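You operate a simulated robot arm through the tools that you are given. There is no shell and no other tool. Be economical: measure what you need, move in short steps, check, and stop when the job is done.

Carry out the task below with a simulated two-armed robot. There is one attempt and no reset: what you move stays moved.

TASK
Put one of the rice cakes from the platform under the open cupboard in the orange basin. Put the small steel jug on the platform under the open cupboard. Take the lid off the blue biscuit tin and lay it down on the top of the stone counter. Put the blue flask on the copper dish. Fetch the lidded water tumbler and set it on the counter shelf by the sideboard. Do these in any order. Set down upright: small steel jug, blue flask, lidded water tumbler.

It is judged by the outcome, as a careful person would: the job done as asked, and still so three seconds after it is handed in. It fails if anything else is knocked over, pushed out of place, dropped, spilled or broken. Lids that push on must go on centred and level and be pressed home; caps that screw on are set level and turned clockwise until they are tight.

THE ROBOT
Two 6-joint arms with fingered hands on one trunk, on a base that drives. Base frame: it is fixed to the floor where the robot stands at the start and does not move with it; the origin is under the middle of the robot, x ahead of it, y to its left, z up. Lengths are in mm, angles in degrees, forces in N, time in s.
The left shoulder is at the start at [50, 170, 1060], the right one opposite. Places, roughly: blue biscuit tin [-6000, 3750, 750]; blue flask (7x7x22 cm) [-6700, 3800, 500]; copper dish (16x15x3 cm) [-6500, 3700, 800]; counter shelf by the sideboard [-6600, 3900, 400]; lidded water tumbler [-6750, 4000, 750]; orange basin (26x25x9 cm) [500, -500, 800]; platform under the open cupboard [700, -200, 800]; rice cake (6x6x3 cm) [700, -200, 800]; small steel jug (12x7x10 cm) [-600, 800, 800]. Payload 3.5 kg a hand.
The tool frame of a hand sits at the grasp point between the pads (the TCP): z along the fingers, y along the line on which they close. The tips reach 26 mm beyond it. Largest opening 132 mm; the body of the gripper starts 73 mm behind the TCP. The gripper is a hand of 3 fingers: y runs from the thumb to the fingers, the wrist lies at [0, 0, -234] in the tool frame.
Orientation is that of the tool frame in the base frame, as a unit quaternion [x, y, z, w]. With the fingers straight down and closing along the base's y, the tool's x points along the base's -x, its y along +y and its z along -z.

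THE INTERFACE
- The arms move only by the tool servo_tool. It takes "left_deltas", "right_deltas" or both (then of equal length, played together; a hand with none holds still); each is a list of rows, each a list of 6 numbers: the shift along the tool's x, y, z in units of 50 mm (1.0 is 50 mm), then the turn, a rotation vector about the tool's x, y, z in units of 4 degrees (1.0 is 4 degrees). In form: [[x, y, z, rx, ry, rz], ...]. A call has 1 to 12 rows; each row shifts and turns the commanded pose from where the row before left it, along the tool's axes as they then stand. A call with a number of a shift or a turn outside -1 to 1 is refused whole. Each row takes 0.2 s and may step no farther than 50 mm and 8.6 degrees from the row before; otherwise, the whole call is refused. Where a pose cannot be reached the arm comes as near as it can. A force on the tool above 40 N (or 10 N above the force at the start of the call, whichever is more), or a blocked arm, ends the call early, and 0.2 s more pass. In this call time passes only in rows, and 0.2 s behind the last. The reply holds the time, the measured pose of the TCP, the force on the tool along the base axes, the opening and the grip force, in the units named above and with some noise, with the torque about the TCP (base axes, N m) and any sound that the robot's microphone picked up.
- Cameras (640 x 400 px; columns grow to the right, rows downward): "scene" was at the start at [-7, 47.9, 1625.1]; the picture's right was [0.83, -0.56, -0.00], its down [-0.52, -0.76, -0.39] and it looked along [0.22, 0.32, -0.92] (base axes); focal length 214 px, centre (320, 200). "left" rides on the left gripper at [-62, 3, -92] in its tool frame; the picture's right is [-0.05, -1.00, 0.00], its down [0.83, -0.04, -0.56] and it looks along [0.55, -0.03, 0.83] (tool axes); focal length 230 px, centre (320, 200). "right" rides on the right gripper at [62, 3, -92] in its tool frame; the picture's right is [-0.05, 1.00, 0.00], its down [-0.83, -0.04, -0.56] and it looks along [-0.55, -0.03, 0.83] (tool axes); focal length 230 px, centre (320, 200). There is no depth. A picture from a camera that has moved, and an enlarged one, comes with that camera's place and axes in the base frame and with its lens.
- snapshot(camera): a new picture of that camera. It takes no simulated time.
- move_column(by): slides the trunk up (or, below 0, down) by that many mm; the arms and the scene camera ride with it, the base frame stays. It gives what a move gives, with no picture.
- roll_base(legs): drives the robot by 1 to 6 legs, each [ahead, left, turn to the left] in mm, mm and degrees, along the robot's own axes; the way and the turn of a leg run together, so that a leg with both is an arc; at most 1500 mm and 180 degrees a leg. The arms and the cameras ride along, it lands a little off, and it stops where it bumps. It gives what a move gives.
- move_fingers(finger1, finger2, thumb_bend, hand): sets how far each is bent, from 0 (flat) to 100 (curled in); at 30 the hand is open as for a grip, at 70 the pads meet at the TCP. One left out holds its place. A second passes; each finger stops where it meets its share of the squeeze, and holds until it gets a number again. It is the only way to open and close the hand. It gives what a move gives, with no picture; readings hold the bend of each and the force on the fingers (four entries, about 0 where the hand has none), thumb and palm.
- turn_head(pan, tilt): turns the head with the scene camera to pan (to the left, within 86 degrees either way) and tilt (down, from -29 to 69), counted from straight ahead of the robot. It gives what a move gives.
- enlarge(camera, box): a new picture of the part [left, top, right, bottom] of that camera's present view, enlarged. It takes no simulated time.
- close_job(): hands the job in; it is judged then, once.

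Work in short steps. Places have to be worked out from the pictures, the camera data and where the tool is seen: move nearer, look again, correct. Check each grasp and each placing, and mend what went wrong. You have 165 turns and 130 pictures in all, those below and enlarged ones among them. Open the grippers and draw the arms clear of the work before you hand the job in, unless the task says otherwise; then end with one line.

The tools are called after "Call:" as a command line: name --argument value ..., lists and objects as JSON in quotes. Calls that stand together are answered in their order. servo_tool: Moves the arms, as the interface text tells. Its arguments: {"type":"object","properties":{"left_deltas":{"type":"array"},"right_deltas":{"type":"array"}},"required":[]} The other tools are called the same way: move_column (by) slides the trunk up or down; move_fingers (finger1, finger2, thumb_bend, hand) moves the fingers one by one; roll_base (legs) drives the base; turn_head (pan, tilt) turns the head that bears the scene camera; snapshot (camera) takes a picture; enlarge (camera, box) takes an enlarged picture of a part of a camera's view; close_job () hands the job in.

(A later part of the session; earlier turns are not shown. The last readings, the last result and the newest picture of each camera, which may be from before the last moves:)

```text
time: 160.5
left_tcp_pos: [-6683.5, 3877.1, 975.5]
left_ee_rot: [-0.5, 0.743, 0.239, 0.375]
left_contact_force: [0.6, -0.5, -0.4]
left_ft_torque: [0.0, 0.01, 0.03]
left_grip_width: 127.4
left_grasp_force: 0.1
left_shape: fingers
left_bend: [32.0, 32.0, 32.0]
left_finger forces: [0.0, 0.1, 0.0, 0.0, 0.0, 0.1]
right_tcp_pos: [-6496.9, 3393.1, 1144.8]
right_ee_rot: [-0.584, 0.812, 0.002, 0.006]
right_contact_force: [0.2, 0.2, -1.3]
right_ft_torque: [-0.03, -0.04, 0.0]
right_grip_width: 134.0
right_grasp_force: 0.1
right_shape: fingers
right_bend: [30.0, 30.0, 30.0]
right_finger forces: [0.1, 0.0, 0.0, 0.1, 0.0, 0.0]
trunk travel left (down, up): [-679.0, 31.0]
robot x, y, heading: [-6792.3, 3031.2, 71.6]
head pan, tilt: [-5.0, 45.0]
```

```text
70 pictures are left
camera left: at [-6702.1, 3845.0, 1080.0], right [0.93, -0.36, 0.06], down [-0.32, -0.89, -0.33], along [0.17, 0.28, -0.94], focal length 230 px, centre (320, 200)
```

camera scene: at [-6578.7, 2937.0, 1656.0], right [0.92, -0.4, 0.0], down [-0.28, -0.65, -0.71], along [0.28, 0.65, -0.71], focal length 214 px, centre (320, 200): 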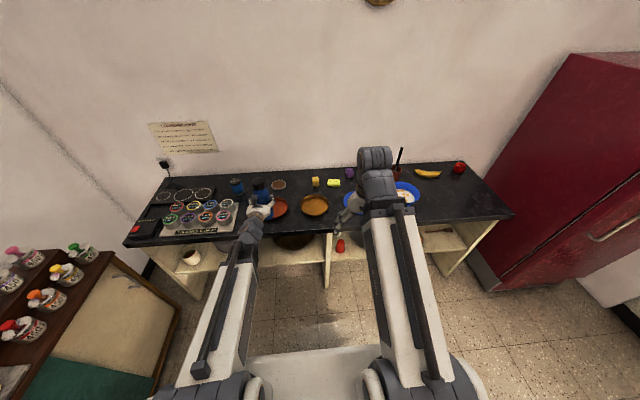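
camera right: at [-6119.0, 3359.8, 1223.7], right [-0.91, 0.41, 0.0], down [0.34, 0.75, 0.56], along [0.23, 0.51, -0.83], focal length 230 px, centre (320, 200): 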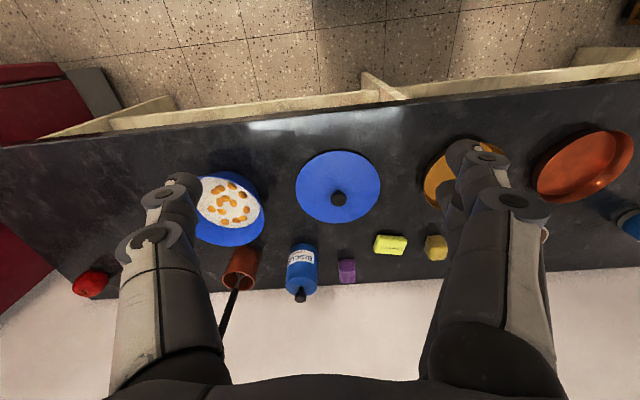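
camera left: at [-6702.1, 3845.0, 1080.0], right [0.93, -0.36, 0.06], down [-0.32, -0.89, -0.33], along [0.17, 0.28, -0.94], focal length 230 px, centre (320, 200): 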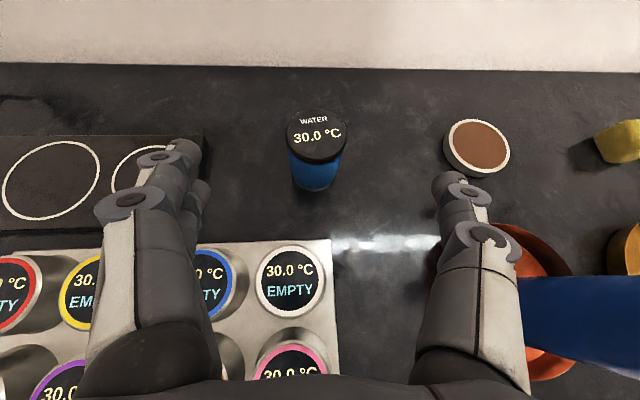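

The tumbler is centred at about [-6643,3976], top z≈870. I drive another 75 mm forward for reach, then descend.

Call:
roll_base --legs '[[75, 0, 0]]'

Call:
servo_tool --left_deltas '[[0.43, 0, 0.53, 0, 0, 0], [0.43, 0, 0.53, 0, 0, 0]]'

Call:
snapshot --camera "left"

```text
time: 161.5
left_tcp_pos: [-6658.6, 3947.3, 975.0]
left_ee_rot: [-0.5, 0.743, 0.239, 0.375]
left_contact_force: [0.3, 0.6, -0.8]
left_ft_torque: [-0.01, 0.02, 0.01]
left_grip_width: 127.5
left_grasp_force: 0.1
left_shape: fingers
left_bend: [32.0, 32.0, 32.0]
left_finger forces: [0.1, 0.0, 0.1, 0.0, 0.0, 0.0]
right_tcp_pos: [-6473.0, 3464.6, 1144.7]
right_ee_rot: [-0.583, 0.812, 0.002, 0.007]
right_contact_force: [1.2, -0.2, -0.5]
right_ft_torque: [-0.07, 0.0, -0.04]
right_grip_width: 133.9
right_grasp_force: 0.1
right_shape: fingers
right_bend: [30.0, 30.0, 30.0]
right_finger forces: [0.1, 0.1, 0.0, 0.0, 0.0, 0.0]
trunk travel left (down, up): [-679.0, 31.0]
robot x, y, heading: [-6766.5, 3100.0, 71.9]
head pan, tilt: [-5.0, 45.0]
```

```text
time: 162.1
left_tcp_pos: [-6650.7, 3960.4, 909.9]
left_ee_rot: [-0.5, 0.742, 0.24, 0.376]
left_contact_force: [-0.1, -0.4, -0.7]
left_ft_torque: [0.02, 0.02, 0.02]
left_grip_width: 127.7
left_grasp_force: 0.0
left_shape: fingers
left_bend: [32.0, 32.0, 32.0]
left_finger forces: [0.0, 0.1, 0.0, 0.1, 0.1, 0.0]
right_tcp_pos: [-6473.8, 3462.3, 1146.6]
right_ee_rot: [-0.583, 0.812, 0.003, 0.007]
right_contact_force: [-0.4, 0.0, 0.7]
right_ft_torque: [0.01, -0.01, -0.03]
right_grip_width: 134.1
right_grasp_force: 0.0
right_shape: fingers
right_bend: [30.0, 30.0, 30.0]
right_finger forces: [0.0, 0.0, 0.0, 0.0, 0.0, 0.0]
trunk travel left (down, up): [-679.0, 31.0]
robot x, y, heading: [-6767.7, 3101.5, 71.4]
head pan, tilt: [-5.0, 45.0]
```

```text
69 pictures are left
camera left: at [-6670.9, 3930.0, 1014.3], right [0.93, -0.36, 0.06], down [-0.32, -0.89, -0.33], along [0.17, 0.28, -0.94], focal length 230 px, centre (320, 200)
```

left: 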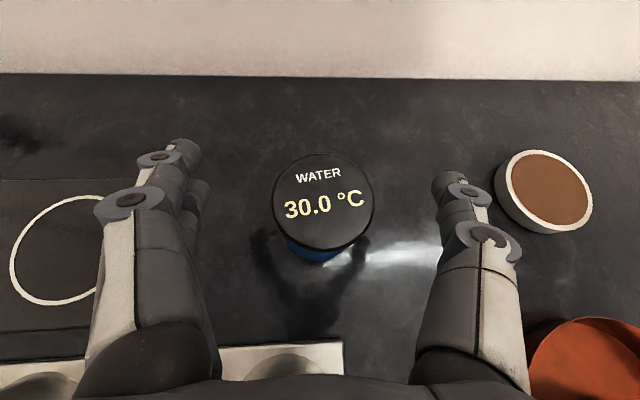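

Lid centred below; I complete the descent to mid-height.

Call:
servo_tool --left_deltas '[[0.44, -0.015, 0.54, 0, 0, 0], [0.44, -0.015, 0.54, 0, 0, 0]]'

Call:
snapshot --camera "left"

```text
time: 162.7
left_tcp_pos: [-6643.3, 3975.4, 841.6]
left_ee_rot: [-0.499, 0.743, 0.239, 0.377]
left_contact_force: [0.4, -0.4, 0.1]
left_ft_torque: [0.0, -0.01, 0.0]
left_grip_width: 127.7
left_grasp_force: 0.2
left_shape: fingers
left_bend: [32.0, 32.0, 32.0]
left_finger forces: [0.0, 0.0, 0.0, 0.0, 0.0, 0.0]
right_tcp_pos: [-6473.2, 3463.7, 1146.9]
right_ee_rot: [-0.583, 0.813, 0.003, 0.006]
right_contact_force: [-0.6, 0.4, 0.2]
right_ft_torque: [0.02, -0.02, 0.01]
right_grip_width: 134.1
right_grasp_force: 0.1
right_shape: fingers
right_bend: [30.0, 30.0, 30.0]
right_finger forces: [0.2, 0.0, 0.1, 0.1, 0.0, 0.1]
trunk travel left (down, up): [-679.0, 31.0]
robot x, y, heading: [-6767.4, 3104.2, 71.5]
head pan, tilt: [-5.0, 45.0]
```

```text
68 pictures are left
camera left: at [-6662.3, 3944.2, 945.8], right [0.93, -0.36, 0.06], down [-0.32, -0.89, -0.33], along [0.17, 0.28, -0.94], focal length 230 px, centre (320, 200)
```

left: 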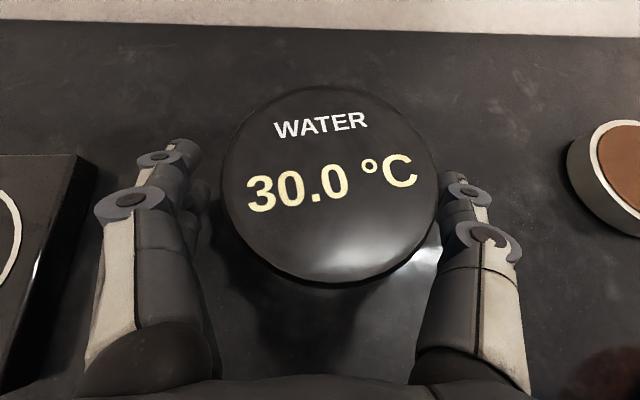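

Centred within ~5 mm; I shift that and close the fingers.

Call:
servo_tool --left_deltas '[[0, -0.1, 0, 0, 0, 0]]'

Call:
move_fingers --hand "left" --finger1 54 --finger2 54 --thumb_bend 54

Call:
snapshot --camera "left"

```text
time: 163.1
left_tcp_pos: [-6638.8, 3972.6, 840.2]
left_ee_rot: [-0.499, 0.743, 0.239, 0.377]
left_contact_force: [0.1, -1.0, 0.1]
left_ft_torque: [0.0, 0.04, 0.01]
left_grip_width: 127.5
left_grasp_force: 0.0
left_shape: fingers
left_bend: [32.0, 32.0, 32.0]
left_finger forces: [0.0, 0.0, 0.1, 0.1, 0.0, 0.1]
right_tcp_pos: [-6473.7, 3463.8, 1144.9]
right_ee_rot: [-0.584, 0.812, 0.003, 0.006]
right_contact_force: [0.6, -0.5, -0.3]
right_ft_torque: [0.01, -0.01, 0.02]
right_grip_width: 134.1
right_grasp_force: 0.0
right_shape: fingers
right_bend: [30.0, 30.0, 30.0]
right_finger forces: [0.0, 0.0, 0.1, 0.0, 0.0, 0.0]
trunk travel left (down, up): [-679.0, 31.0]
robot x, y, heading: [-6765.4, 3103.2, 71.5]
head pan, tilt: [-5.0, 45.0]
```

```text
time: 164.1
left_tcp_pos: [-6638.6, 3973.5, 840.3]
left_ee_rot: [-0.499, 0.743, 0.239, 0.376]
left_contact_force: [-0.2, 1.3, 1.1]
left_ft_torque: [-0.02, 0.01, -0.03]
left_grip_width: 55.1
left_grasp_force: 0.6
left_shape: fingers
left_bend: [54.0, 53.0, 54.0]
left_finger forces: [0.0, 0.7, 0.1, 0.1, 0.0, 0.0]
right_tcp_pos: [-6473.1, 3463.2, 1144.7]
right_ee_rot: [-0.583, 0.812, 0.004, 0.006]
right_contact_force: [-0.2, -0.3, -0.9]
right_ft_torque: [-0.02, -0.01, 0.02]
right_grip_width: 134.0
right_grasp_force: 0.1
right_shape: fingers
right_bend: [30.0, 30.0, 30.0]
right_finger forces: [0.0, 0.0, 0.0, 0.0, 0.0, 0.0]
trunk travel left (down, up): [-679.0, 31.0]
robot x, y, heading: [-6763.9, 3100.1, 71.1]
head pan, tilt: [-5.0, 45.0]
```

```text
67 pictures are left
camera left: at [-6657.6, 3942.1, 946.4], right [0.93, -0.36, 0.06], down [-0.32, -0.89, -0.33], along [0.17, 0.28, -0.94], focal length 230 px, centre (320, 200)
```

left: 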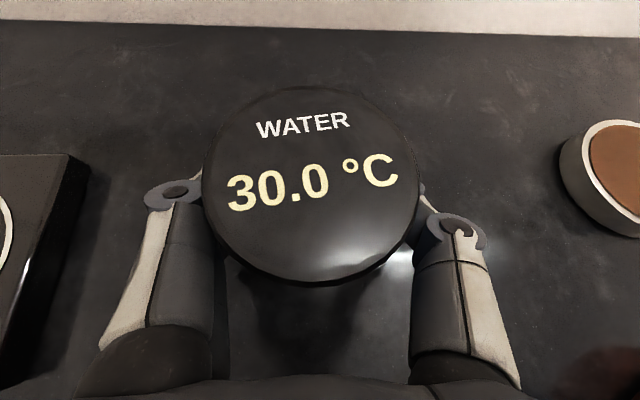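

Just touching; I tighten.

Call:
move_fingers --hand "left" --finger1 62 --finger2 62 --thumb_bend 62

Call:
servo_tool --left_deltas '[[-0.16, 0, -0.12, 0, 0, 0], [-0.4, 0, -0.3, 0, 0, 0]]'

Call:
snapshot --camera "left"

```text
time: 165.1
left_tcp_pos: [-6637.6, 3973.5, 841.4]
left_ee_rot: [-0.5, 0.743, 0.239, 0.375]
left_contact_force: [-0.9, 0.5, 0.4]
left_ft_torque: [0.04, 0.04, -0.01]
left_grip_width: 35.8
left_grasp_force: 5.7
left_shape: fingers
left_bend: [61.0, 56.0, 60.0]
left_finger forces: [1.7, 5.0, 0.0, 0.0, 4.9, 0.0]
right_tcp_pos: [-6473.5, 3462.9, 1145.8]
right_ee_rot: [-0.583, 0.812, 0.003, 0.006]
right_contact_force: [-0.2, -0.3, 0.8]
right_ft_torque: [-0.01, 0.0, -0.02]
right_grip_width: 133.8
right_grasp_force: 0.1
right_shape: fingers
right_bend: [30.0, 30.0, 30.0]
right_finger forces: [0.0, 0.1, 0.1, 0.0, 0.0, 0.0]
trunk travel left (down, up): [-679.0, 31.0]
robot x, y, heading: [-6765.6, 3100.9, 71.6]
head pan, tilt: [-5.0, 45.0]
```

```text
time: 165.7
left_tcp_pos: [-6638.3, 3972.6, 877.7]
left_ee_rot: [-0.5, 0.743, 0.239, 0.375]
left_contact_force: [-0.5, 0.3, -2.9]
left_ft_torque: [0.0, -0.02, -0.02]
left_grip_width: 36.1
left_grasp_force: 6.2
left_shape: fingers
left_bend: [61.0, 56.0, 60.0]
left_finger forces: [1.4, 4.7, 0.0, 0.0, 5.3, 0.0]
right_tcp_pos: [-6473.6, 3463.6, 1145.6]
right_ee_rot: [-0.584, 0.812, 0.002, 0.007]
right_contact_force: [0.6, 0.2, -0.1]
right_ft_torque: [-0.04, 0.01, -0.02]
right_grip_width: 134.0
right_grasp_force: 0.2
right_shape: fingers
right_bend: [30.0, 30.0, 30.0]
right_finger forces: [0.1, 0.1, 0.0, 0.0, 0.0, 0.1]
trunk travel left (down, up): [-679.0, 31.0]
robot x, y, heading: [-6766.0, 3104.1, 71.4]
head pan, tilt: [-5.0, 45.0]
```

```text
66 pictures are left
camera left: at [-6658.3, 3941.9, 981.8], right [0.93, -0.36, 0.06], down [-0.32, -0.89, -0.33], along [0.17, 0.28, -0.94], focal length 230 px, centre (320, 200)
```

left: 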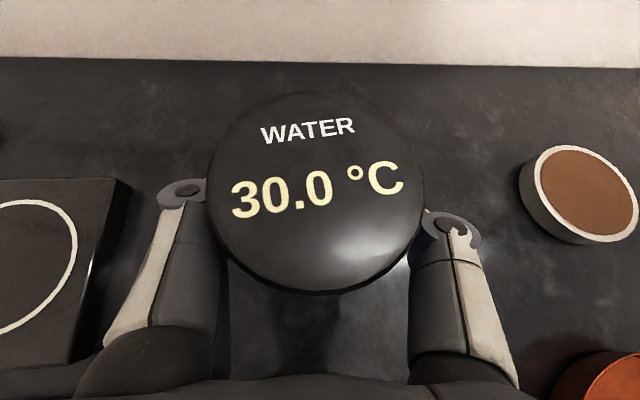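

Lifted (2.9 N). I tighten a bit more and raise further, then check it from the scene camera.

Call:
move_fingers --hand "left" --finger1 66 --finger2 66 --thumb_bend 66

Call:
servo_tool --left_deltas '[[-0.6, 0, -0.45, 0, 0, 0], [-0.6, 0, -0.45, 0, 0, 0]]'

Call:
enlarge --camera "scene" --box '[200, 120, 360, 220]'

```text
time: 166.7
left_tcp_pos: [-6638.1, 3972.6, 877.2]
left_ee_rot: [-0.5, 0.743, 0.239, 0.375]
left_contact_force: [0.5, 0.2, -2.8]
left_ft_torque: [0.01, 0.01, 0.0]
left_grip_width: 33.1
left_grasp_force: 11.0
left_shape: fingers
left_bend: [63.0, 57.0, 63.0]
left_finger forces: [4.6, 7.3, 0.1, 0.1, 10.8, 0.0]
right_tcp_pos: [-6473.3, 3463.8, 1146.3]
right_ee_rot: [-0.584, 0.812, 0.003, 0.006]
right_contact_force: [-0.2, -0.2, -0.2]
right_ft_torque: [0.0, -0.02, 0.04]
right_grip_width: 134.2
right_grasp_force: 0.1
right_shape: fingers
right_bend: [30.0, 30.0, 30.0]
right_finger forces: [0.0, 0.1, 0.1, 0.0, 0.0, 0.0]
trunk travel left (down, up): [-679.0, 31.0]
robot x, y, heading: [-6767.1, 3100.7, 71.3]
head pan, tilt: [-5.0, 45.0]
```

```text
time: 167.3
left_tcp_pos: [-6640.6, 3972.3, 951.7]
left_ee_rot: [-0.5, 0.743, 0.239, 0.375]
left_contact_force: [0.4, 0.7, -1.4]
left_ft_torque: [0.04, 0.0, -0.04]
left_grip_width: 33.0
left_grasp_force: 11.2
left_shape: fingers
left_bend: [63.0, 57.0, 63.0]
left_finger forces: [4.8, 7.3, 0.1, 0.0, 10.8, 0.0]
right_tcp_pos: [-6473.1, 3462.7, 1145.2]
right_ee_rot: [-0.584, 0.812, 0.002, 0.007]
right_contact_force: [-0.2, 0.5, 0.2]
right_ft_torque: [0.04, 0.01, -0.03]
right_grip_width: 134.0
right_grasp_force: 0.1
right_shape: fingers
right_bend: [30.0, 30.0, 30.0]
right_finger forces: [0.1, 0.0, 0.0, 0.1, 0.1, 0.0]
trunk travel left (down, up): [-679.0, 31.0]
robot x, y, heading: [-6762.4, 3106.4, 71.4]
head pan, tilt: [-5.0, 45.0]
```

```text
4.00 times, centred on (280, 170) of scene
camera zoom: at [-6746.6, 3138.9, 1656.0], right [0.92, -0.4, 0.0], down [-0.28, -0.65, -0.71], along [0.28, 0.65, -0.71], focal length 858 px, centre (480, 320)
```

zoom: 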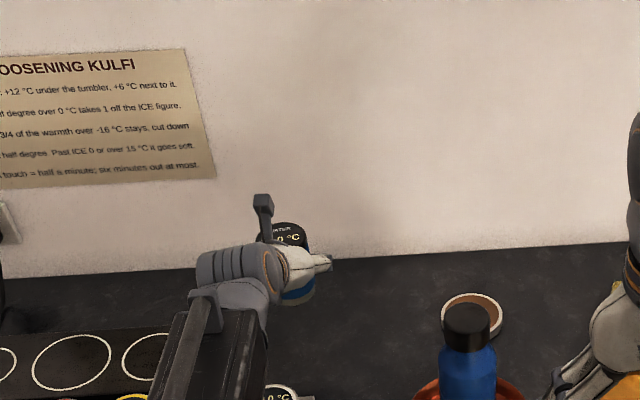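

Held well. I back out 325 mm, then retract the arm and lower the trunk.

Call:
roll_base --legs '[[-325, 0, 0]]'

Call:
servo_tool --left_deltas '[[0.35, 0, -0.47, 0, 0, 0], [0.35, 0, -0.47, 0, 0, 0], [0.35, 0, -0.47, 0, 0, 0], [0.35, 0, -0.47, 0, 0, 0], [0.35, 0, -0.47, 0, 0, 0]]'

Call:
snapshot --camera "left"

```text
time: 169.4
left_tcp_pos: [-6744.1, 3666.7, 953.4]
left_ee_rot: [-0.501, 0.742, 0.24, 0.376]
left_contact_force: [-0.6, -1.3, -3.0]
left_ft_torque: [-0.01, -0.01, 0.02]
left_grip_width: 32.9
left_grasp_force: 11.7
left_shape: fingers
left_bend: [63.0, 57.0, 63.0]
left_finger forces: [4.7, 7.1, 0.1, 0.0, 10.8, 0.0]
right_tcp_pos: [-6576.0, 3157.0, 1146.0]
right_ee_rot: [-0.584, 0.812, 0.002, 0.007]
right_contact_force: [-0.9, -0.8, 0.0]
right_ft_torque: [-0.01, 0.01, -0.04]
right_grip_width: 133.7
right_grasp_force: 0.0
right_shape: fingers
right_bend: [30.0, 30.0, 30.0]
right_finger forces: [0.1, 0.1, 0.1, 0.1, 0.1, 0.0]
trunk travel left (down, up): [-679.0, 31.0]
robot x, y, heading: [-6868.5, 2796.4, 71.5]
head pan, tilt: [-5.0, 45.0]
```

```text
time: 170.6
left_tcp_pos: [-6801.7, 3531.3, 954.9]
left_ee_rot: [-0.5, 0.742, 0.24, 0.376]
left_contact_force: [0.1, 0.7, -2.9]
left_ft_torque: [0.0, -0.02, 0.0]
left_grip_width: 33.0
left_grasp_force: 11.0
left_shape: fingers
left_bend: [63.0, 57.0, 63.0]
left_finger forces: [4.7, 7.2, 0.0, 0.0, 10.8, 0.1]
right_tcp_pos: [-6576.0, 3157.5, 1145.1]
right_ee_rot: [-0.584, 0.812, 0.002, 0.007]
right_contact_force: [-0.8, -0.5, -1.5]
right_ft_torque: [0.03, 0.03, 0.01]
right_grip_width: 134.1
right_grasp_force: 0.1
right_shape: fingers
right_bend: [30.0, 30.0, 30.0]
right_finger forces: [0.0, 0.1, 0.0, 0.0, 0.1, 0.0]
trunk travel left (down, up): [-679.0, 31.0]
robot x, y, heading: [-6868.1, 2797.2, 71.5]
head pan, tilt: [-5.0, 45.0]
```

```text
64 pictures are left
camera left: at [-6820.4, 3501.5, 1058.5], right [0.93, -0.35, 0.06], down [-0.32, -0.89, -0.33], along [0.17, 0.28, -0.94], focal length 230 px, centre (320, 200)
```

left: 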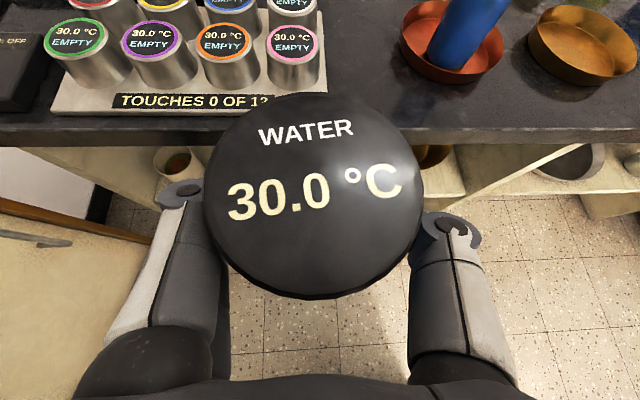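

Clear of the edge by ~100 mm. Lower the trunk 400 mm and look.

Call:
move_column --by -400

Call:
snapshot --camera "left"

Call:
snapshot --camera "scene"

```text
time: 174.5
left_tcp_pos: [-6800.3, 3533.0, 553.6]
left_ee_rot: [-0.5, 0.743, 0.239, 0.375]
left_contact_force: [-0.4, -0.8, -2.9]
left_ft_torque: [0.06, 0.0, 0.01]
left_grip_width: 33.0
left_grasp_force: 10.9
left_shape: fingers
left_bend: [63.0, 57.0, 63.0]
left_finger forces: [4.7, 7.2, 0.0, 0.0, 10.7, 0.0]
right_tcp_pos: [-6575.7, 3157.5, 746.2]
right_ee_rot: [-0.584, 0.812, 0.002, 0.007]
right_contact_force: [1.4, 0.5, -0.2]
right_ft_torque: [0.02, 0.02, 0.0]
right_grip_width: 134.3
right_grasp_force: 0.0
right_shape: fingers
right_bend: [30.0, 30.0, 30.0]
right_finger forces: [0.0, 0.1, 0.0, 0.0, 0.1, 0.0]
trunk travel left (down, up): [-279.0, 431.0]
robot x, y, heading: [-6867.9, 2796.0, 71.4]
head pan, tilt: [-5.0, 45.0]
```

```text
63 pictures are left
camera left: at [-6820.1, 3502.1, 658.4], right [0.93, -0.35, 0.06], down [-0.32, -0.89, -0.33], along [0.17, 0.28, -0.94], focal length 230 px, centre (320, 200)
```

left: 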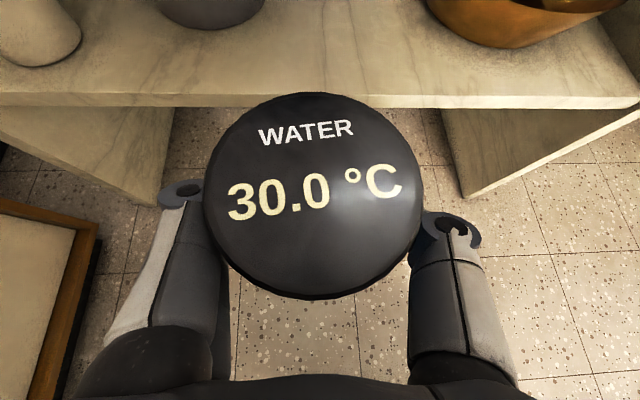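

```text
62 pictures are left
camera scene: at [-6848.9, 2833.1, 1256.1], right [0.92, -0.4, 0.0], down [-0.28, -0.65, -0.71], along [0.28, 0.65, -0.71], focal length 214 px, centre (320, 200)
```

scene: 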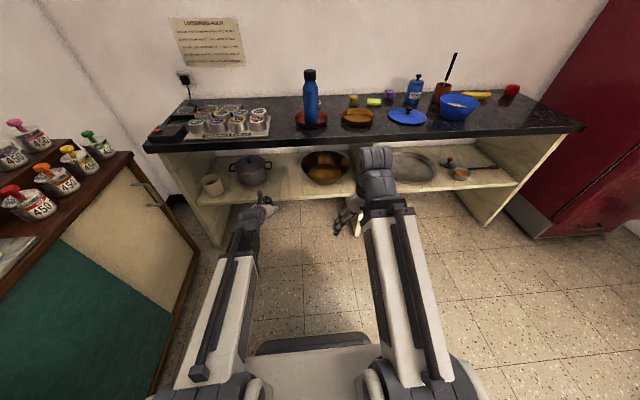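

Target between pot and bowl at f≈7530, s≈1380. I lower the hand 60 mm, then drive 175 mm forward and 45 mm right.

Call:
servo_tool --left_deltas '[[0.48, 0, 0.36, 0, 0, 0], [0.48, 0, 0.36, 0, 0, 0]]'

Call:
roll_base --legs '[[0, -45, 0], [170, 0, 0]]'

Call:
snapshot --camera "left"

Call:
enlarge --camera "scene" --box '[180, 130, 400, 270]'

```text
time: 175.1
left_tcp_pos: [-6800.3, 3531.4, 493.9]
left_ee_rot: [-0.5, 0.743, 0.239, 0.376]
left_contact_force: [-0.4, -1.0, -2.8]
left_ft_torque: [0.01, -0.01, 0.01]
left_grip_width: 33.1
left_grasp_force: 11.0
left_shape: fingers
left_bend: [63.0, 57.0, 63.0]
left_finger forces: [4.7, 7.1, 0.1, 0.1, 10.7, 0.0]
right_tcp_pos: [-6575.7, 3157.5, 745.8]
right_ee_rot: [-0.584, 0.811, 0.002, 0.007]
right_contact_force: [0.1, -0.2, -0.9]
right_ft_torque: [-0.02, 0.0, 0.02]
right_grip_width: 134.0
right_grasp_force: 0.1
right_shape: fingers
right_bend: [30.0, 30.0, 30.0]
right_finger forces: [0.0, 0.0, 0.0, 0.0, 0.1, 0.0]
trunk travel left (down, up): [-279.0, 431.0]
robot x, y, heading: [-6866.2, 2794.6, 71.5]
head pan, tilt: [-5.0, 45.0]
```

```text
time: 177.0
left_tcp_pos: [-6701.2, 3681.1, 494.0]
left_ee_rot: [-0.499, 0.744, 0.238, 0.375]
left_contact_force: [0.6, 0.7, -2.2]
left_ft_torque: [0.01, 0.0, 0.0]
left_grip_width: 32.9
left_grasp_force: 11.3
left_shape: fingers
left_bend: [63.0, 57.0, 63.0]
left_finger forces: [4.5, 7.3, 0.0, 0.1, 10.6, 0.1]
right_tcp_pos: [-6478.1, 3305.7, 746.5]
right_ee_rot: [-0.583, 0.813, 0.002, 0.006]
right_contact_force: [-0.4, -0.9, -0.5]
right_ft_torque: [-0.02, 0.0, 0.03]
right_grip_width: 133.9
right_grasp_force: 0.0
right_shape: fingers
right_bend: [30.0, 30.0, 30.0]
right_finger forces: [0.1, 0.0, 0.1, 0.0, 0.0, 0.1]
trunk travel left (down, up): [-279.0, 431.0]
robot x, y, heading: [-6773.2, 2945.0, 71.5]
head pan, tilt: [-5.0, 45.0]
```

```text
61 pictures are left
camera left: at [-6720.6, 3650.4, 598.9], right [0.93, -0.36, 0.06], down [-0.32, -0.89, -0.33], along [0.17, 0.28, -0.94], focal length 230 px, centre (320, 200)
```

left: 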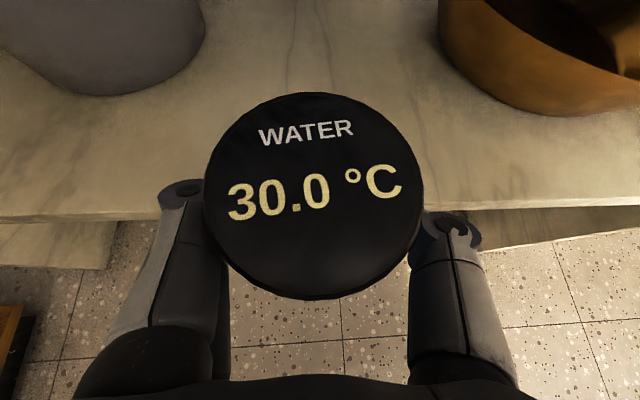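

```text
2.86 times, centred on (290, 200) of scene
camera zoom: at [-6751.4, 2982.2, 1256.0], right [0.92, -0.4, 0.0], down [-0.28, -0.65, -0.71], along [0.28, 0.65, -0.71], focal length 613 px, centre (406, 200)
```

zoom: 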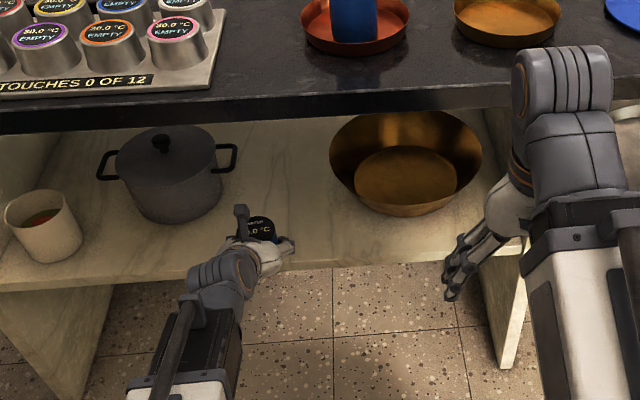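

A clear gap lies ahead. I move in 85 mm horizontally, then lower 25 mm.

Call:
servo_tool --left_deltas '[[-0.51, 0.05, 0.67, 0, 0, 0], [-0.51, 0.05, 0.67, 0, 0, 0], [0.2, 0, 0.15, 0, 0, 0], [0.2, 0, 0.15, 0, 0, 0]]'

Call:
snapshot --camera "left"

Call:
enlarge --camera "scene" --box '[180, 130, 400, 270]'

```text
time: 178.0
left_tcp_pos: [-6674.0, 3759.4, 468.1]
left_ee_rot: [-0.499, 0.744, 0.238, 0.375]
left_contact_force: [0.5, 0.0, -2.8]
left_ft_torque: [0.0, -0.05, 0.01]
left_grip_width: 32.6
left_grasp_force: 11.7
left_shape: fingers
left_bend: [63.0, 57.0, 63.0]
left_finger forces: [4.8, 7.0, 0.0, 0.0, 10.6, 0.0]
right_tcp_pos: [-6478.0, 3306.8, 745.8]
right_ee_rot: [-0.583, 0.812, 0.003, 0.007]
right_contact_force: [0.0, 0.4, 0.2]
right_ft_torque: [-0.04, -0.02, 0.03]
right_grip_width: 133.9
right_grasp_force: 0.1
right_shape: fingers
right_bend: [30.0, 30.0, 30.0]
right_finger forces: [0.0, 0.1, 0.0, 0.0, 0.1, 0.1]
trunk travel left (down, up): [-279.0, 431.0]
robot x, y, heading: [-6769.6, 2945.9, 71.5]
head pan, tilt: [-5.0, 45.0]
```

```text
59 pictures are left
camera left: at [-6692.2, 3729.3, 573.4], right [0.93, -0.36, 0.06], down [-0.32, -0.89, -0.33], along [0.17, 0.28, -0.94], focal length 230 px, centre (320, 200)
```

left: 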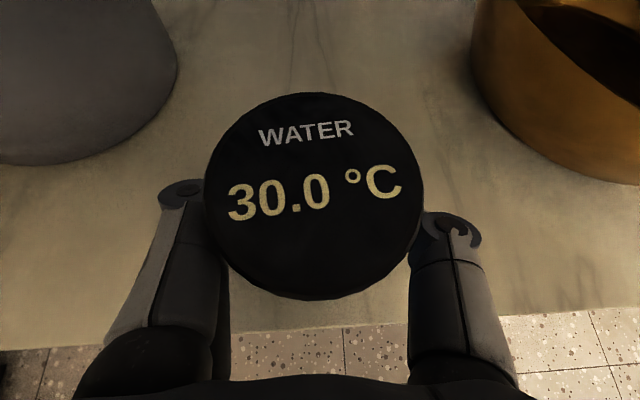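

```text
2.86 times, centred on (290, 200) of scene
camera zoom: at [-6751.3, 2982.4, 1256.0], right [0.92, -0.4, 0.0], down [-0.28, -0.65, -0.71], along [0.28, 0.65, -0.71], focal length 613 px, centre (406, 200)
```

zoom: 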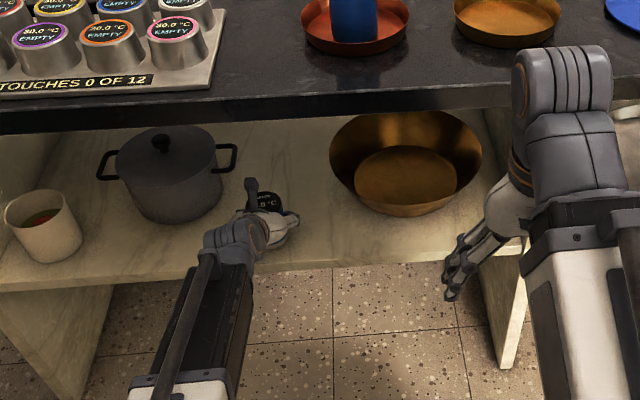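

Now lower gently until the shelf bears it.

Call:
servo_tool --left_deltas '[[0.06, 0, 0.045, 0, 0, 0], [0.06, 0, 0.045, 0, 0, 0]]'

Call:
servo_tool --left_deltas '[[0.05, 0, 0.036, 0, 0, 0]]'

Call:
servo_tool --left_deltas '[[0.05, 0, 0.036, 0, 0, 0]]'

```text
time: 178.6
left_tcp_pos: [-6672.8, 3760.7, 461.7]
left_ee_rot: [-0.5, 0.743, 0.239, 0.376]
left_contact_force: [0.6, 0.4, -0.3]
left_ft_torque: [0.02, 0.03, 0.0]
left_grip_width: 32.6
left_grasp_force: 11.9
left_shape: fingers
left_bend: [63.0, 57.0, 63.0]
left_finger forces: [4.9, 7.1, 0.0, 0.0, 11.1, 0.0]
right_tcp_pos: [-6478.2, 3305.2, 747.1]
right_ee_rot: [-0.584, 0.812, 0.003, 0.007]
right_contact_force: [0.1, 0.0, -0.6]
right_ft_torque: [0.01, -0.03, 0.01]
right_grip_width: 134.2
right_grasp_force: 0.1
right_shape: fingers
right_bend: [30.0, 30.0, 30.0]
right_finger forces: [0.1, 0.1, 0.0, 0.0, 0.1, 0.0]
trunk travel left (down, up): [-279.0, 431.0]
robot x, y, heading: [-6772.9, 2946.0, 71.3]
head pan, tilt: [-5.0, 45.0]
```

```text
time: 179.0
left_tcp_pos: [-6672.4, 3760.1, 461.3]
left_ee_rot: [-0.498, 0.743, 0.24, 0.378]
left_contact_force: [2.4, 0.6, 7.4]
left_ft_torque: [0.12, 0.22, 0.0]
left_grip_width: 32.5
left_grasp_force: 12.4
left_shape: fingers
left_bend: [64.0, 58.0, 63.0]
left_finger forces: [4.3, 7.1, 0.1, 0.0, 12.1, 0.0]
right_tcp_pos: [-6478.2, 3305.8, 746.1]
right_ee_rot: [-0.584, 0.812, 0.003, 0.007]
right_contact_force: [0.4, -0.1, 0.1]
right_ft_torque: [0.01, -0.01, -0.01]
right_grip_width: 134.1
right_grasp_force: 0.0
right_shape: fingers
right_bend: [30.0, 30.0, 30.0]
right_finger forces: [0.1, 0.0, 0.1, 0.0, 0.1, 0.0]
trunk travel left (down, up): [-279.0, 431.0]
robot x, y, heading: [-6771.0, 2949.0, 71.5]
head pan, tilt: [-5.0, 45.0]
```

```text
time: 179.4
left_tcp_pos: [-6672.6, 3761.5, 459.9]
left_ee_rot: [-0.499, 0.742, 0.241, 0.378]
left_contact_force: [2.4, 0.8, 19.7]
left_ft_torque: [0.08, 0.22, -0.02]
left_grip_width: 31.9
left_grasp_force: 12.3
left_shape: fingers
left_bend: [64.0, 58.0, 63.0]
left_finger forces: [4.7, 7.9, 0.0, 0.1, 12.3, 0.0]
right_tcp_pos: [-6478.1, 3305.6, 746.5]
right_ee_rot: [-0.583, 0.812, 0.003, 0.008]
right_contact_force: [-0.1, -0.4, -0.7]
right_ft_torque: [0.02, 0.01, 0.0]
right_grip_width: 134.1
right_grasp_force: 0.1
right_shape: fingers
right_bend: [30.0, 30.0, 30.0]
right_finger forces: [0.1, 0.0, 0.0, 0.0, 0.0, 0.0]
trunk travel left (down, up): [-279.0, 431.0]
robot x, y, heading: [-6771.7, 2949.2, 71.1]
head pan, tilt: [-5.0, 45.0]
```

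The tumbler bears on the shelf. I ease 2 mm and open the fingers.

Call:
servo_tool --left_deltas '[[-0.04, 0, -0.03, 0, 0, 0]]'

Call:
move_fingers --hand "left" --finger1 50 --finger2 50 --thumb_bend 50

Call:
move_fingers --hand "left" --finger1 36 --finger2 36 --thumb_bend 36

Call:
snapshot --camera "left"

```text
time: 179.8
left_tcp_pos: [-6672.5, 3759.6, 459.4]
left_ee_rot: [-0.5, 0.742, 0.241, 0.376]
left_contact_force: [3.8, 6.1, 15.9]
left_ft_torque: [0.17, 0.2, -0.06]
left_grip_width: 32.1
left_grasp_force: 14.6
left_shape: fingers
left_bend: [64.0, 58.0, 63.0]
left_finger forces: [5.5, 9.7, 0.0, 0.0, 13.2, 0.0]
right_tcp_pos: [-6479.1, 3305.6, 746.6]
right_ee_rot: [-0.584, 0.812, 0.002, 0.007]
right_contact_force: [0.5, -0.6, -1.1]
right_ft_torque: [0.01, 0.01, -0.01]
right_grip_width: 134.1
right_grasp_force: 0.0
right_shape: fingers
right_bend: [30.0, 30.0, 30.0]
right_finger forces: [0.0, 0.0, 0.0, 0.0, 0.0, 0.1]
trunk travel left (down, up): [-279.0, 431.0]
robot x, y, heading: [-6773.2, 2949.1, 71.4]
head pan, tilt: [-5.0, 45.0]
```

```text
time: 180.8
left_tcp_pos: [-6672.9, 3759.7, 457.9]
left_ee_rot: [-0.499, 0.744, 0.239, 0.375]
left_contact_force: [-0.2, 0.1, 0.3]
left_ft_torque: [-0.01, -0.01, -0.03]
left_grip_width: 67.1
left_grasp_force: 0.2
left_shape: fingers
left_bend: [50.0, 50.0, 50.0]
left_finger forces: [0.0, 0.0, 0.0, 0.1, 0.0, 0.1]
right_tcp_pos: [-6478.6, 3306.6, 744.8]
right_ee_rot: [-0.583, 0.812, 0.003, 0.007]
right_contact_force: [0.5, -0.2, -0.9]
right_ft_torque: [0.03, 0.0, 0.01]
right_grip_width: 134.2
right_grasp_force: 0.0
right_shape: fingers
right_bend: [30.0, 30.0, 30.0]
right_finger forces: [0.1, 0.0, 0.0, 0.0, 0.1, 0.1]
trunk travel left (down, up): [-279.0, 431.0]
robot x, y, heading: [-6768.1, 2948.0, 71.5]
head pan, tilt: [-5.0, 45.0]
```

```text
time: 181.8
left_tcp_pos: [-6674.0, 3760.4, 458.6]
left_ee_rot: [-0.5, 0.744, 0.239, 0.375]
left_contact_force: [-0.3, 0.3, 0.1]
left_ft_torque: [0.02, 0.0, 0.0]
left_grip_width: 114.2
left_grasp_force: 0.1
left_shape: fingers
left_bend: [36.0, 36.0, 36.0]
left_finger forces: [0.1, 0.1, 0.0, 0.0, 0.0, 0.0]
right_tcp_pos: [-6478.4, 3305.0, 746.1]
right_ee_rot: [-0.583, 0.812, 0.003, 0.007]
right_contact_force: [-0.5, -0.1, -0.7]
right_ft_torque: [0.0, -0.03, 0.0]
right_grip_width: 134.2
right_grasp_force: 0.0
right_shape: fingers
right_bend: [30.0, 30.0, 30.0]
right_finger forces: [0.0, 0.0, 0.1, 0.0, 0.1, 0.0]
trunk travel left (down, up): [-279.0, 431.0]
robot x, y, heading: [-6772.0, 2946.9, 71.5]
head pan, tilt: [-5.0, 45.0]
```

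```text
57 pictures are left
camera left: at [-6692.1, 3729.1, 563.1], right [0.93, -0.36, 0.06], down [-0.32, -0.89, -0.33], along [0.17, 0.28, -0.94], focal length 230 px, centre (320, 200)
```

left: 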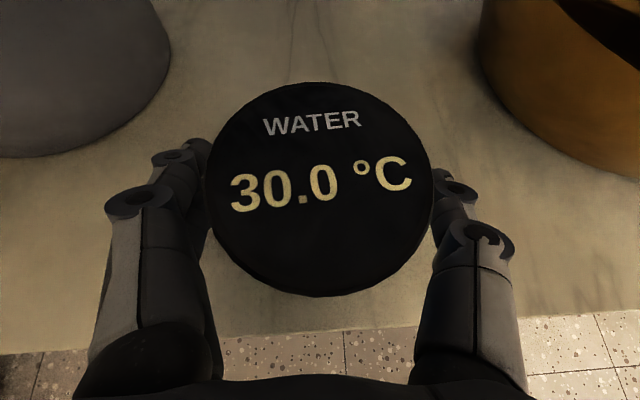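

Released. I withdraw along the fingers, then back the base off and check.

Call:
servo_tool --left_deltas '[[0.1, 0, -0.6, 0, 0, 0], [0.1, 0, -0.6, 0, 0, 0], [0.1, 0, -0.6, 0, 0, 0]]'

Call:
roll_base --legs '[[-165, 0, 0]]'

Call:
enlarge --camera "scene" --box '[170, 60, 430, 225]'

Call:
snapshot --camera "left"

```text
time: 182.6
left_tcp_pos: [-6704.4, 3685.0, 500.7]
left_ee_rot: [-0.499, 0.744, 0.238, 0.375]
left_contact_force: [0.4, 0.9, -0.3]
left_ft_torque: [-0.02, 0.03, -0.01]
left_grip_width: 114.2
left_grasp_force: 0.1
left_shape: fingers
left_bend: [36.0, 36.0, 36.0]
left_finger forces: [0.1, 0.0, 0.0, 0.0, 0.0, 0.0]
right_tcp_pos: [-6477.9, 3305.8, 746.1]
right_ee_rot: [-0.583, 0.812, 0.003, 0.007]
right_contact_force: [-0.4, -0.3, -0.1]
right_ft_torque: [0.0, -0.03, 0.01]
right_grip_width: 134.3
right_grasp_force: 0.0
right_shape: fingers
right_bend: [30.0, 30.0, 30.0]
right_finger forces: [0.0, 0.1, 0.1, 0.0, 0.0, 0.0]
trunk travel left (down, up): [-279.0, 431.0]
robot x, y, heading: [-6773.5, 2948.4, 71.3]
head pan, tilt: [-5.0, 45.0]
```

```text
time: 184.1
left_tcp_pos: [-6757.9, 3529.6, 500.6]
left_ee_rot: [-0.499, 0.744, 0.238, 0.375]
left_contact_force: [-0.1, -0.1, -0.1]
left_ft_torque: [0.02, 0.04, -0.03]
left_grip_width: 114.3
left_grasp_force: 0.1
left_shape: fingers
left_bend: [36.0, 36.0, 36.0]
left_finger forces: [0.1, 0.1, 0.0, 0.1, 0.1, 0.0]
right_tcp_pos: [-6530.9, 3148.7, 745.7]
right_ee_rot: [-0.583, 0.812, 0.002, 0.006]
right_contact_force: [0.2, -0.4, 1.0]
right_ft_torque: [0.02, 0.01, 0.02]
right_grip_width: 133.9
right_grasp_force: 0.0
right_shape: fingers
right_bend: [30.0, 30.0, 30.0]
right_finger forces: [0.1, 0.0, 0.0, 0.1, 0.1, 0.1]
trunk travel left (down, up): [-279.0, 431.0]
robot x, y, heading: [-6823.1, 2789.3, 71.3]
head pan, tilt: [-5.0, 45.0]
```

```text
2.42 times, centred on (300, 142) of scene
camera zoom: at [-6804.1, 2825.2, 1256.0], right [0.92, -0.4, 0.0], down [-0.28, -0.65, -0.71], along [0.28, 0.65, -0.71], focal length 520 px, centre (368, 339)
```

zoom: 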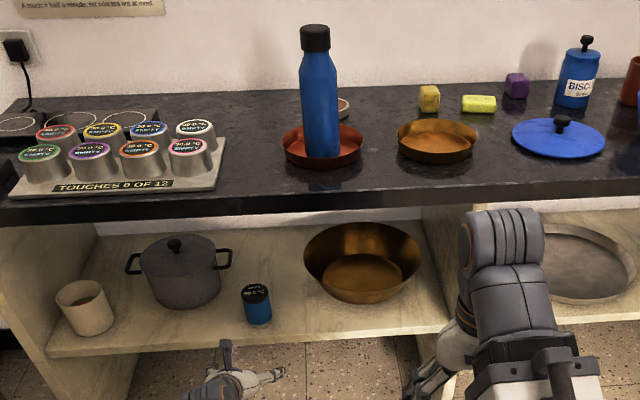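

```text
55 pictures are left
camera left: at [-6776.1, 3498.3, 604.9], right [0.93, -0.36, 0.06], down [-0.32, -0.89, -0.33], along [0.17, 0.28, -0.94], focal length 230 px, centre (320, 200)
```

left: 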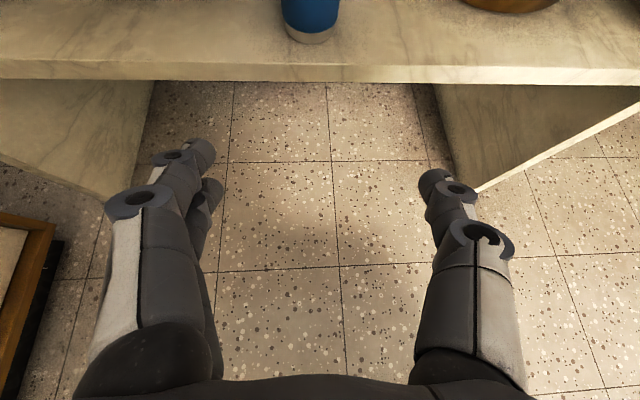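

Tumbler stands on the shelf, flask on the dish. Now the tin: I raise the trunk, fold the left hand up and back, and then drive to it.

Call:
move_column --by 400

Call:
servo_tool --left_deltas '[[0, 0, -0.6, 0, 1, 0], [0, 0, -0.6, 0, 1, 0], [0, 0, -0.6, 0, 1, 0], [0.2, 0, -0.5, 0, 1, 0], [0.3, 0, -0.5, 0, 1, 0], [0.4, 0, -0.4, 0, 1, 0], [0.4, 0, -0.4, 0, 1, 0], [0.4, 0, -0.3, 0, 1, 0], [0.4, 0, -0.3, 0, 1, 0]]'

Call:
roll_base --legs '[[0, -377, 0], [380, 0, 0]]'

Call:
snapshot --camera "right"

Call:
snapshot --camera "scene"

```text
time: 187.9
left_tcp_pos: [-6756.8, 3528.3, 899.8]
left_ee_rot: [-0.499, 0.743, 0.239, 0.376]
left_contact_force: [-0.4, -0.1, -0.1]
left_ft_torque: [0.04, -0.02, -0.04]
left_grip_width: 114.3
left_grasp_force: 0.0
left_shape: fingers
left_bend: [36.0, 36.0, 36.0]
left_finger forces: [0.0, 0.0, 0.0, 0.0, 0.0, 0.1]
right_tcp_pos: [-6530.1, 3149.9, 1145.7]
right_ee_rot: [-0.583, 0.812, 0.003, 0.007]
right_contact_force: [-0.8, 0.1, -0.1]
right_ft_torque: [-0.02, -0.01, -0.02]
right_grip_width: 134.0
right_grasp_force: 0.0
right_shape: fingers
right_bend: [30.0, 30.0, 30.0]
right_finger forces: [0.1, 0.0, 0.0, 0.1, 0.0, 0.0]
trunk travel left (down, up): [-679.0, 31.0]
robot x, y, heading: [-6821.3, 2788.3, 71.4]
head pan, tilt: [-5.0, 45.0]
```

```text
time: 189.9
left_tcp_pos: [-6835.6, 3359.7, 1010.9]
left_ee_rot: [-0.549, 0.823, 0.072, 0.127]
left_contact_force: [0.1, -0.1, -0.4]
left_ft_torque: [0.0, 0.02, 0.01]
left_grip_width: 114.3
left_grasp_force: 0.1
left_shape: fingers
left_bend: [36.0, 36.0, 36.0]
left_finger forces: [0.0, 0.0, 0.0, 0.0, 0.0, 0.1]
left hand out of reach, approached as far as the arm can: row 6, 7, 8, 9
right_tcp_pos: [-6531.3, 3148.8, 1145.3]
right_ee_rot: [-0.583, 0.812, 0.003, 0.007]
right_contact_force: [-0.5, 0.0, -0.2]
right_ft_torque: [0.02, 0.0, 0.03]
right_grip_width: 134.2
right_grasp_force: 0.0
right_shape: fingers
right_bend: [30.0, 30.0, 30.0]
right_finger forces: [0.0, 0.0, 0.0, 0.0, 0.0, 0.0]
trunk travel left (down, up): [-679.0, 31.0]
robot x, y, heading: [-6823.0, 2787.6, 71.4]
head pan, tilt: [-5.0, 45.0]
```

```text
time: 194.3
left_tcp_pos: [-6359.1, 3603.5, 1010.7]
left_ee_rot: [-0.548, 0.823, 0.072, 0.126]
left_contact_force: [0.3, 0.0, 0.0]
left_ft_torque: [0.0, 0.01, -0.03]
left_grip_width: 114.2
left_grasp_force: 0.0
left_shape: fingers
left_bend: [36.0, 36.0, 36.0]
left_finger forces: [0.1, 0.0, 0.0, 0.0, 0.1, 0.0]
right_tcp_pos: [-6054.0, 3392.0, 1146.3]
right_ee_rot: [-0.583, 0.812, 0.002, 0.006]
right_contact_force: [0.6, 0.5, -0.4]
right_ft_torque: [-0.02, 0.02, 0.0]
right_grip_width: 134.0
right_grasp_force: 0.2
right_shape: fingers
right_bend: [30.0, 30.0, 30.0]
right_finger forces: [0.1, 0.1, 0.1, 0.1, 0.0, 0.1]
trunk travel left (down, up): [-679.0, 31.0]
robot x, y, heading: [-6347.8, 3032.8, 71.4]
head pan, tilt: [-5.0, 45.0]
```

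```text
54 pictures are left
camera right: at [-6077.5, 3333.8, 1237.1], right [-0.93, 0.37, 0.0], down [0.3, 0.77, 0.57], along [0.21, 0.53, -0.82], focal length 230 px, centre (320, 200)
```

right: 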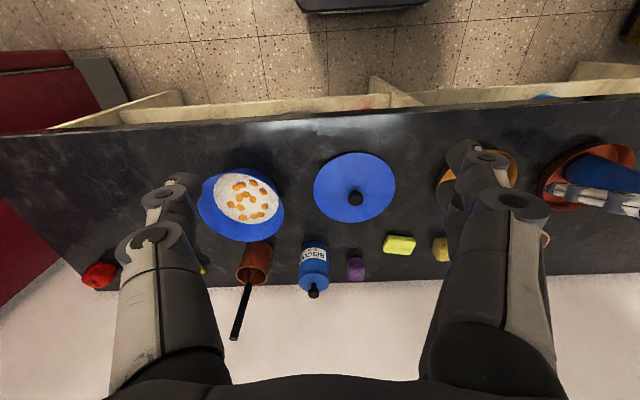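

```text
53 pictures are left
camera scene: at [-6327.3, 3068.4, 1656.0], right [0.92, -0.4, 0.0], down [-0.28, -0.65, -0.71], along [0.28, 0.65, -0.71], focal length 214 px, centre (320, 200)
```

scene: 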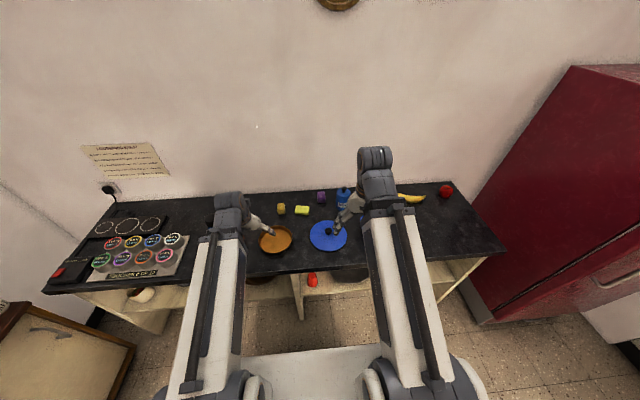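

Tin centre about [-5890,3772], lid top z≈891, knob top ≈925. I part-close the right fingers, reach forward with a 20° tilt, and drive 140 mm ahead.

Call:
move_fingers --hand "right" --finger1 46 --finger2 46 --thumb_bend 46

Call:
servo_tool --right_deltas '[[-0.8, 0, 0.3, 0, -1, 0], [-0.8, 0, 0.3, 0, -1, 0], [-0.8, 0, 0.2, 0, -1, 0], [-0.8, 0, 0.2, 0, -1, 0], [-0.8, 0, 0.2, 0, -1, 0]]'

Call:
roll_base --legs '[[140, -20, 0]]'

Call:
snapshot --camera "right"

```text
time: 195.3
left_tcp_pos: [-6359.5, 3602.4, 1010.4]
left_ee_rot: [-0.549, 0.823, 0.072, 0.127]
left_contact_force: [-0.1, 0.2, 0.1]
left_ft_torque: [0.02, -0.02, -0.05]
left_grip_width: 114.2
left_grasp_force: 0.1
left_shape: fingers
left_bend: [36.0, 36.0, 36.0]
left_finger forces: [0.0, 0.0, 0.1, 0.1, 0.1, 0.0]
right_tcp_pos: [-6053.0, 3391.3, 1145.1]
right_ee_rot: [-0.584, 0.812, 0.003, 0.007]
right_contact_force: [-0.1, 0.1, 0.4]
right_ft_torque: [-0.01, 0.0, -0.01]
right_grip_width: 81.9
right_grasp_force: 0.1
right_shape: fingers
right_bend: [46.0, 46.0, 46.0]
right_finger forces: [0.0, 0.0, 0.1, 0.0, 0.0, 0.0]
trunk travel left (down, up): [-679.0, 31.0]
robot x, y, heading: [-6347.7, 3031.7, 71.6]
head pan, tilt: [-5.0, 45.0]
```

```text
time: 196.5
left_tcp_pos: [-6360.7, 3601.8, 1009.5]
left_ee_rot: [-0.549, 0.823, 0.072, 0.126]
left_contact_force: [0.5, -0.3, -0.3]
left_ft_torque: [0.0, 0.0, 0.02]
left_grip_width: 114.3
left_grasp_force: 0.0
left_shape: fingers
left_bend: [36.0, 36.0, 36.0]
left_finger forces: [0.1, 0.0, 0.1, 0.0, 0.0, 0.0]
right_tcp_pos: [-5989.7, 3586.3, 1116.0]
right_ee_rot: [-0.574, 0.799, 0.104, 0.148]
right_contact_force: [0.1, -0.4, 0.8]
right_ft_torque: [0.0, -0.01, 0.01]
right_grip_width: 82.0
right_grasp_force: 0.1
right_shape: fingers
right_bend: [46.0, 46.0, 46.0]
right_finger forces: [0.1, 0.0, 0.0, 0.1, 0.0, 0.0]
trunk travel left (down, up): [-679.0, 31.0]
robot x, y, heading: [-6347.3, 3033.7, 71.9]
head pan, tilt: [-5.0, 45.0]
```

```text
time: 197.8
left_tcp_pos: [-6294.4, 3730.2, 1009.6]
left_ee_rot: [-0.548, 0.823, 0.073, 0.126]
left_contact_force: [0.2, 0.1, -0.8]
left_ft_torque: [-0.02, 0.04, -0.04]
left_grip_width: 114.6
left_grasp_force: 0.0
left_shape: fingers
left_bend: [36.0, 36.0, 36.0]
left_finger forces: [0.0, 0.1, 0.1, 0.0, 0.1, 0.0]
right_tcp_pos: [-5924.7, 3711.3, 1115.5]
right_ee_rot: [-0.573, 0.799, 0.104, 0.147]
right_contact_force: [-0.3, 0.8, -0.8]
right_ft_torque: [-0.02, -0.02, 0.0]
right_grip_width: 82.3
right_grasp_force: 0.0
right_shape: fingers
right_bend: [46.0, 46.0, 46.0]
right_finger forces: [0.0, 0.1, 0.0, 0.1, 0.0, 0.1]
trunk travel left (down, up): [-679.0, 31.0]
robot x, y, heading: [-6283.8, 3159.7, 71.4]
head pan, tilt: [-5.0, 45.0]
```

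```text
52 pictures are left
camera right: at [-5956.6, 3627.0, 1179.8], right [-0.93, 0.37, 0.02], down [0.22, 0.54, 0.81], along [0.29, 0.76, -0.58], focal length 230 px, centre (320, 200)
```

right: 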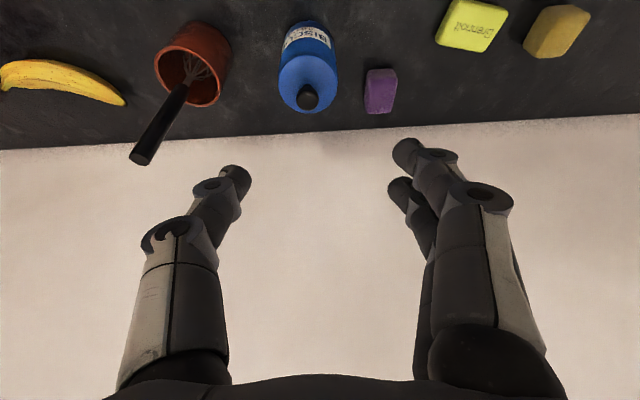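

Knob at about [-5888,3767,~915]. I move to hover 70 mm above it.

Call:
servo_tool --right_deltas '[[-0.1, -0.11, 0.94, 0, 0, 0], [-0.1, -0.11, 0.94, 0, 0, 0], [-0.1, -0.11, 0.94, 0, 0, 0]]'

Call:
snapshot --camera "right"

```text
time: 198.6
left_tcp_pos: [-6294.9, 3728.7, 1010.5]
left_ee_rot: [-0.548, 0.824, 0.072, 0.126]
left_contact_force: [0.1, -0.1, -0.5]
left_ft_torque: [0.05, -0.01, 0.01]
left_grip_width: 114.5
left_grasp_force: 0.0
left_shape: fingers
left_bend: [36.0, 36.0, 36.0]
left_finger forces: [0.1, 0.0, 0.1, 0.0, 0.0, 0.0]
right_tcp_pos: [-5888.2, 3766.3, 989.9]
right_ee_rot: [-0.574, 0.799, 0.104, 0.147]
right_contact_force: [-0.6, 0.7, 0.8]
right_ft_torque: [0.0, 0.01, -0.04]
right_grip_width: 81.7
right_grasp_force: 0.2
right_shape: fingers
right_bend: [46.0, 46.0, 46.0]
right_finger forces: [0.0, 0.0, 0.0, 0.1, 0.1, 0.0]
trunk travel left (down, up): [-679.0, 31.0]
robot x, y, heading: [-6280.9, 3160.5, 71.5]
head pan, tilt: [-5.0, 45.0]
```

```text
51 pictures are left
camera right: at [-5920.0, 3682.0, 1054.6], right [-0.93, 0.37, 0.02], down [0.22, 0.54, 0.81], along [0.29, 0.76, -0.58], focal length 230 px, centre (320, 200)
```

right: 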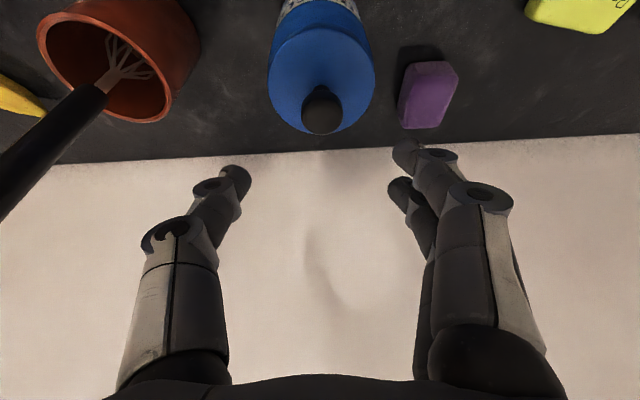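

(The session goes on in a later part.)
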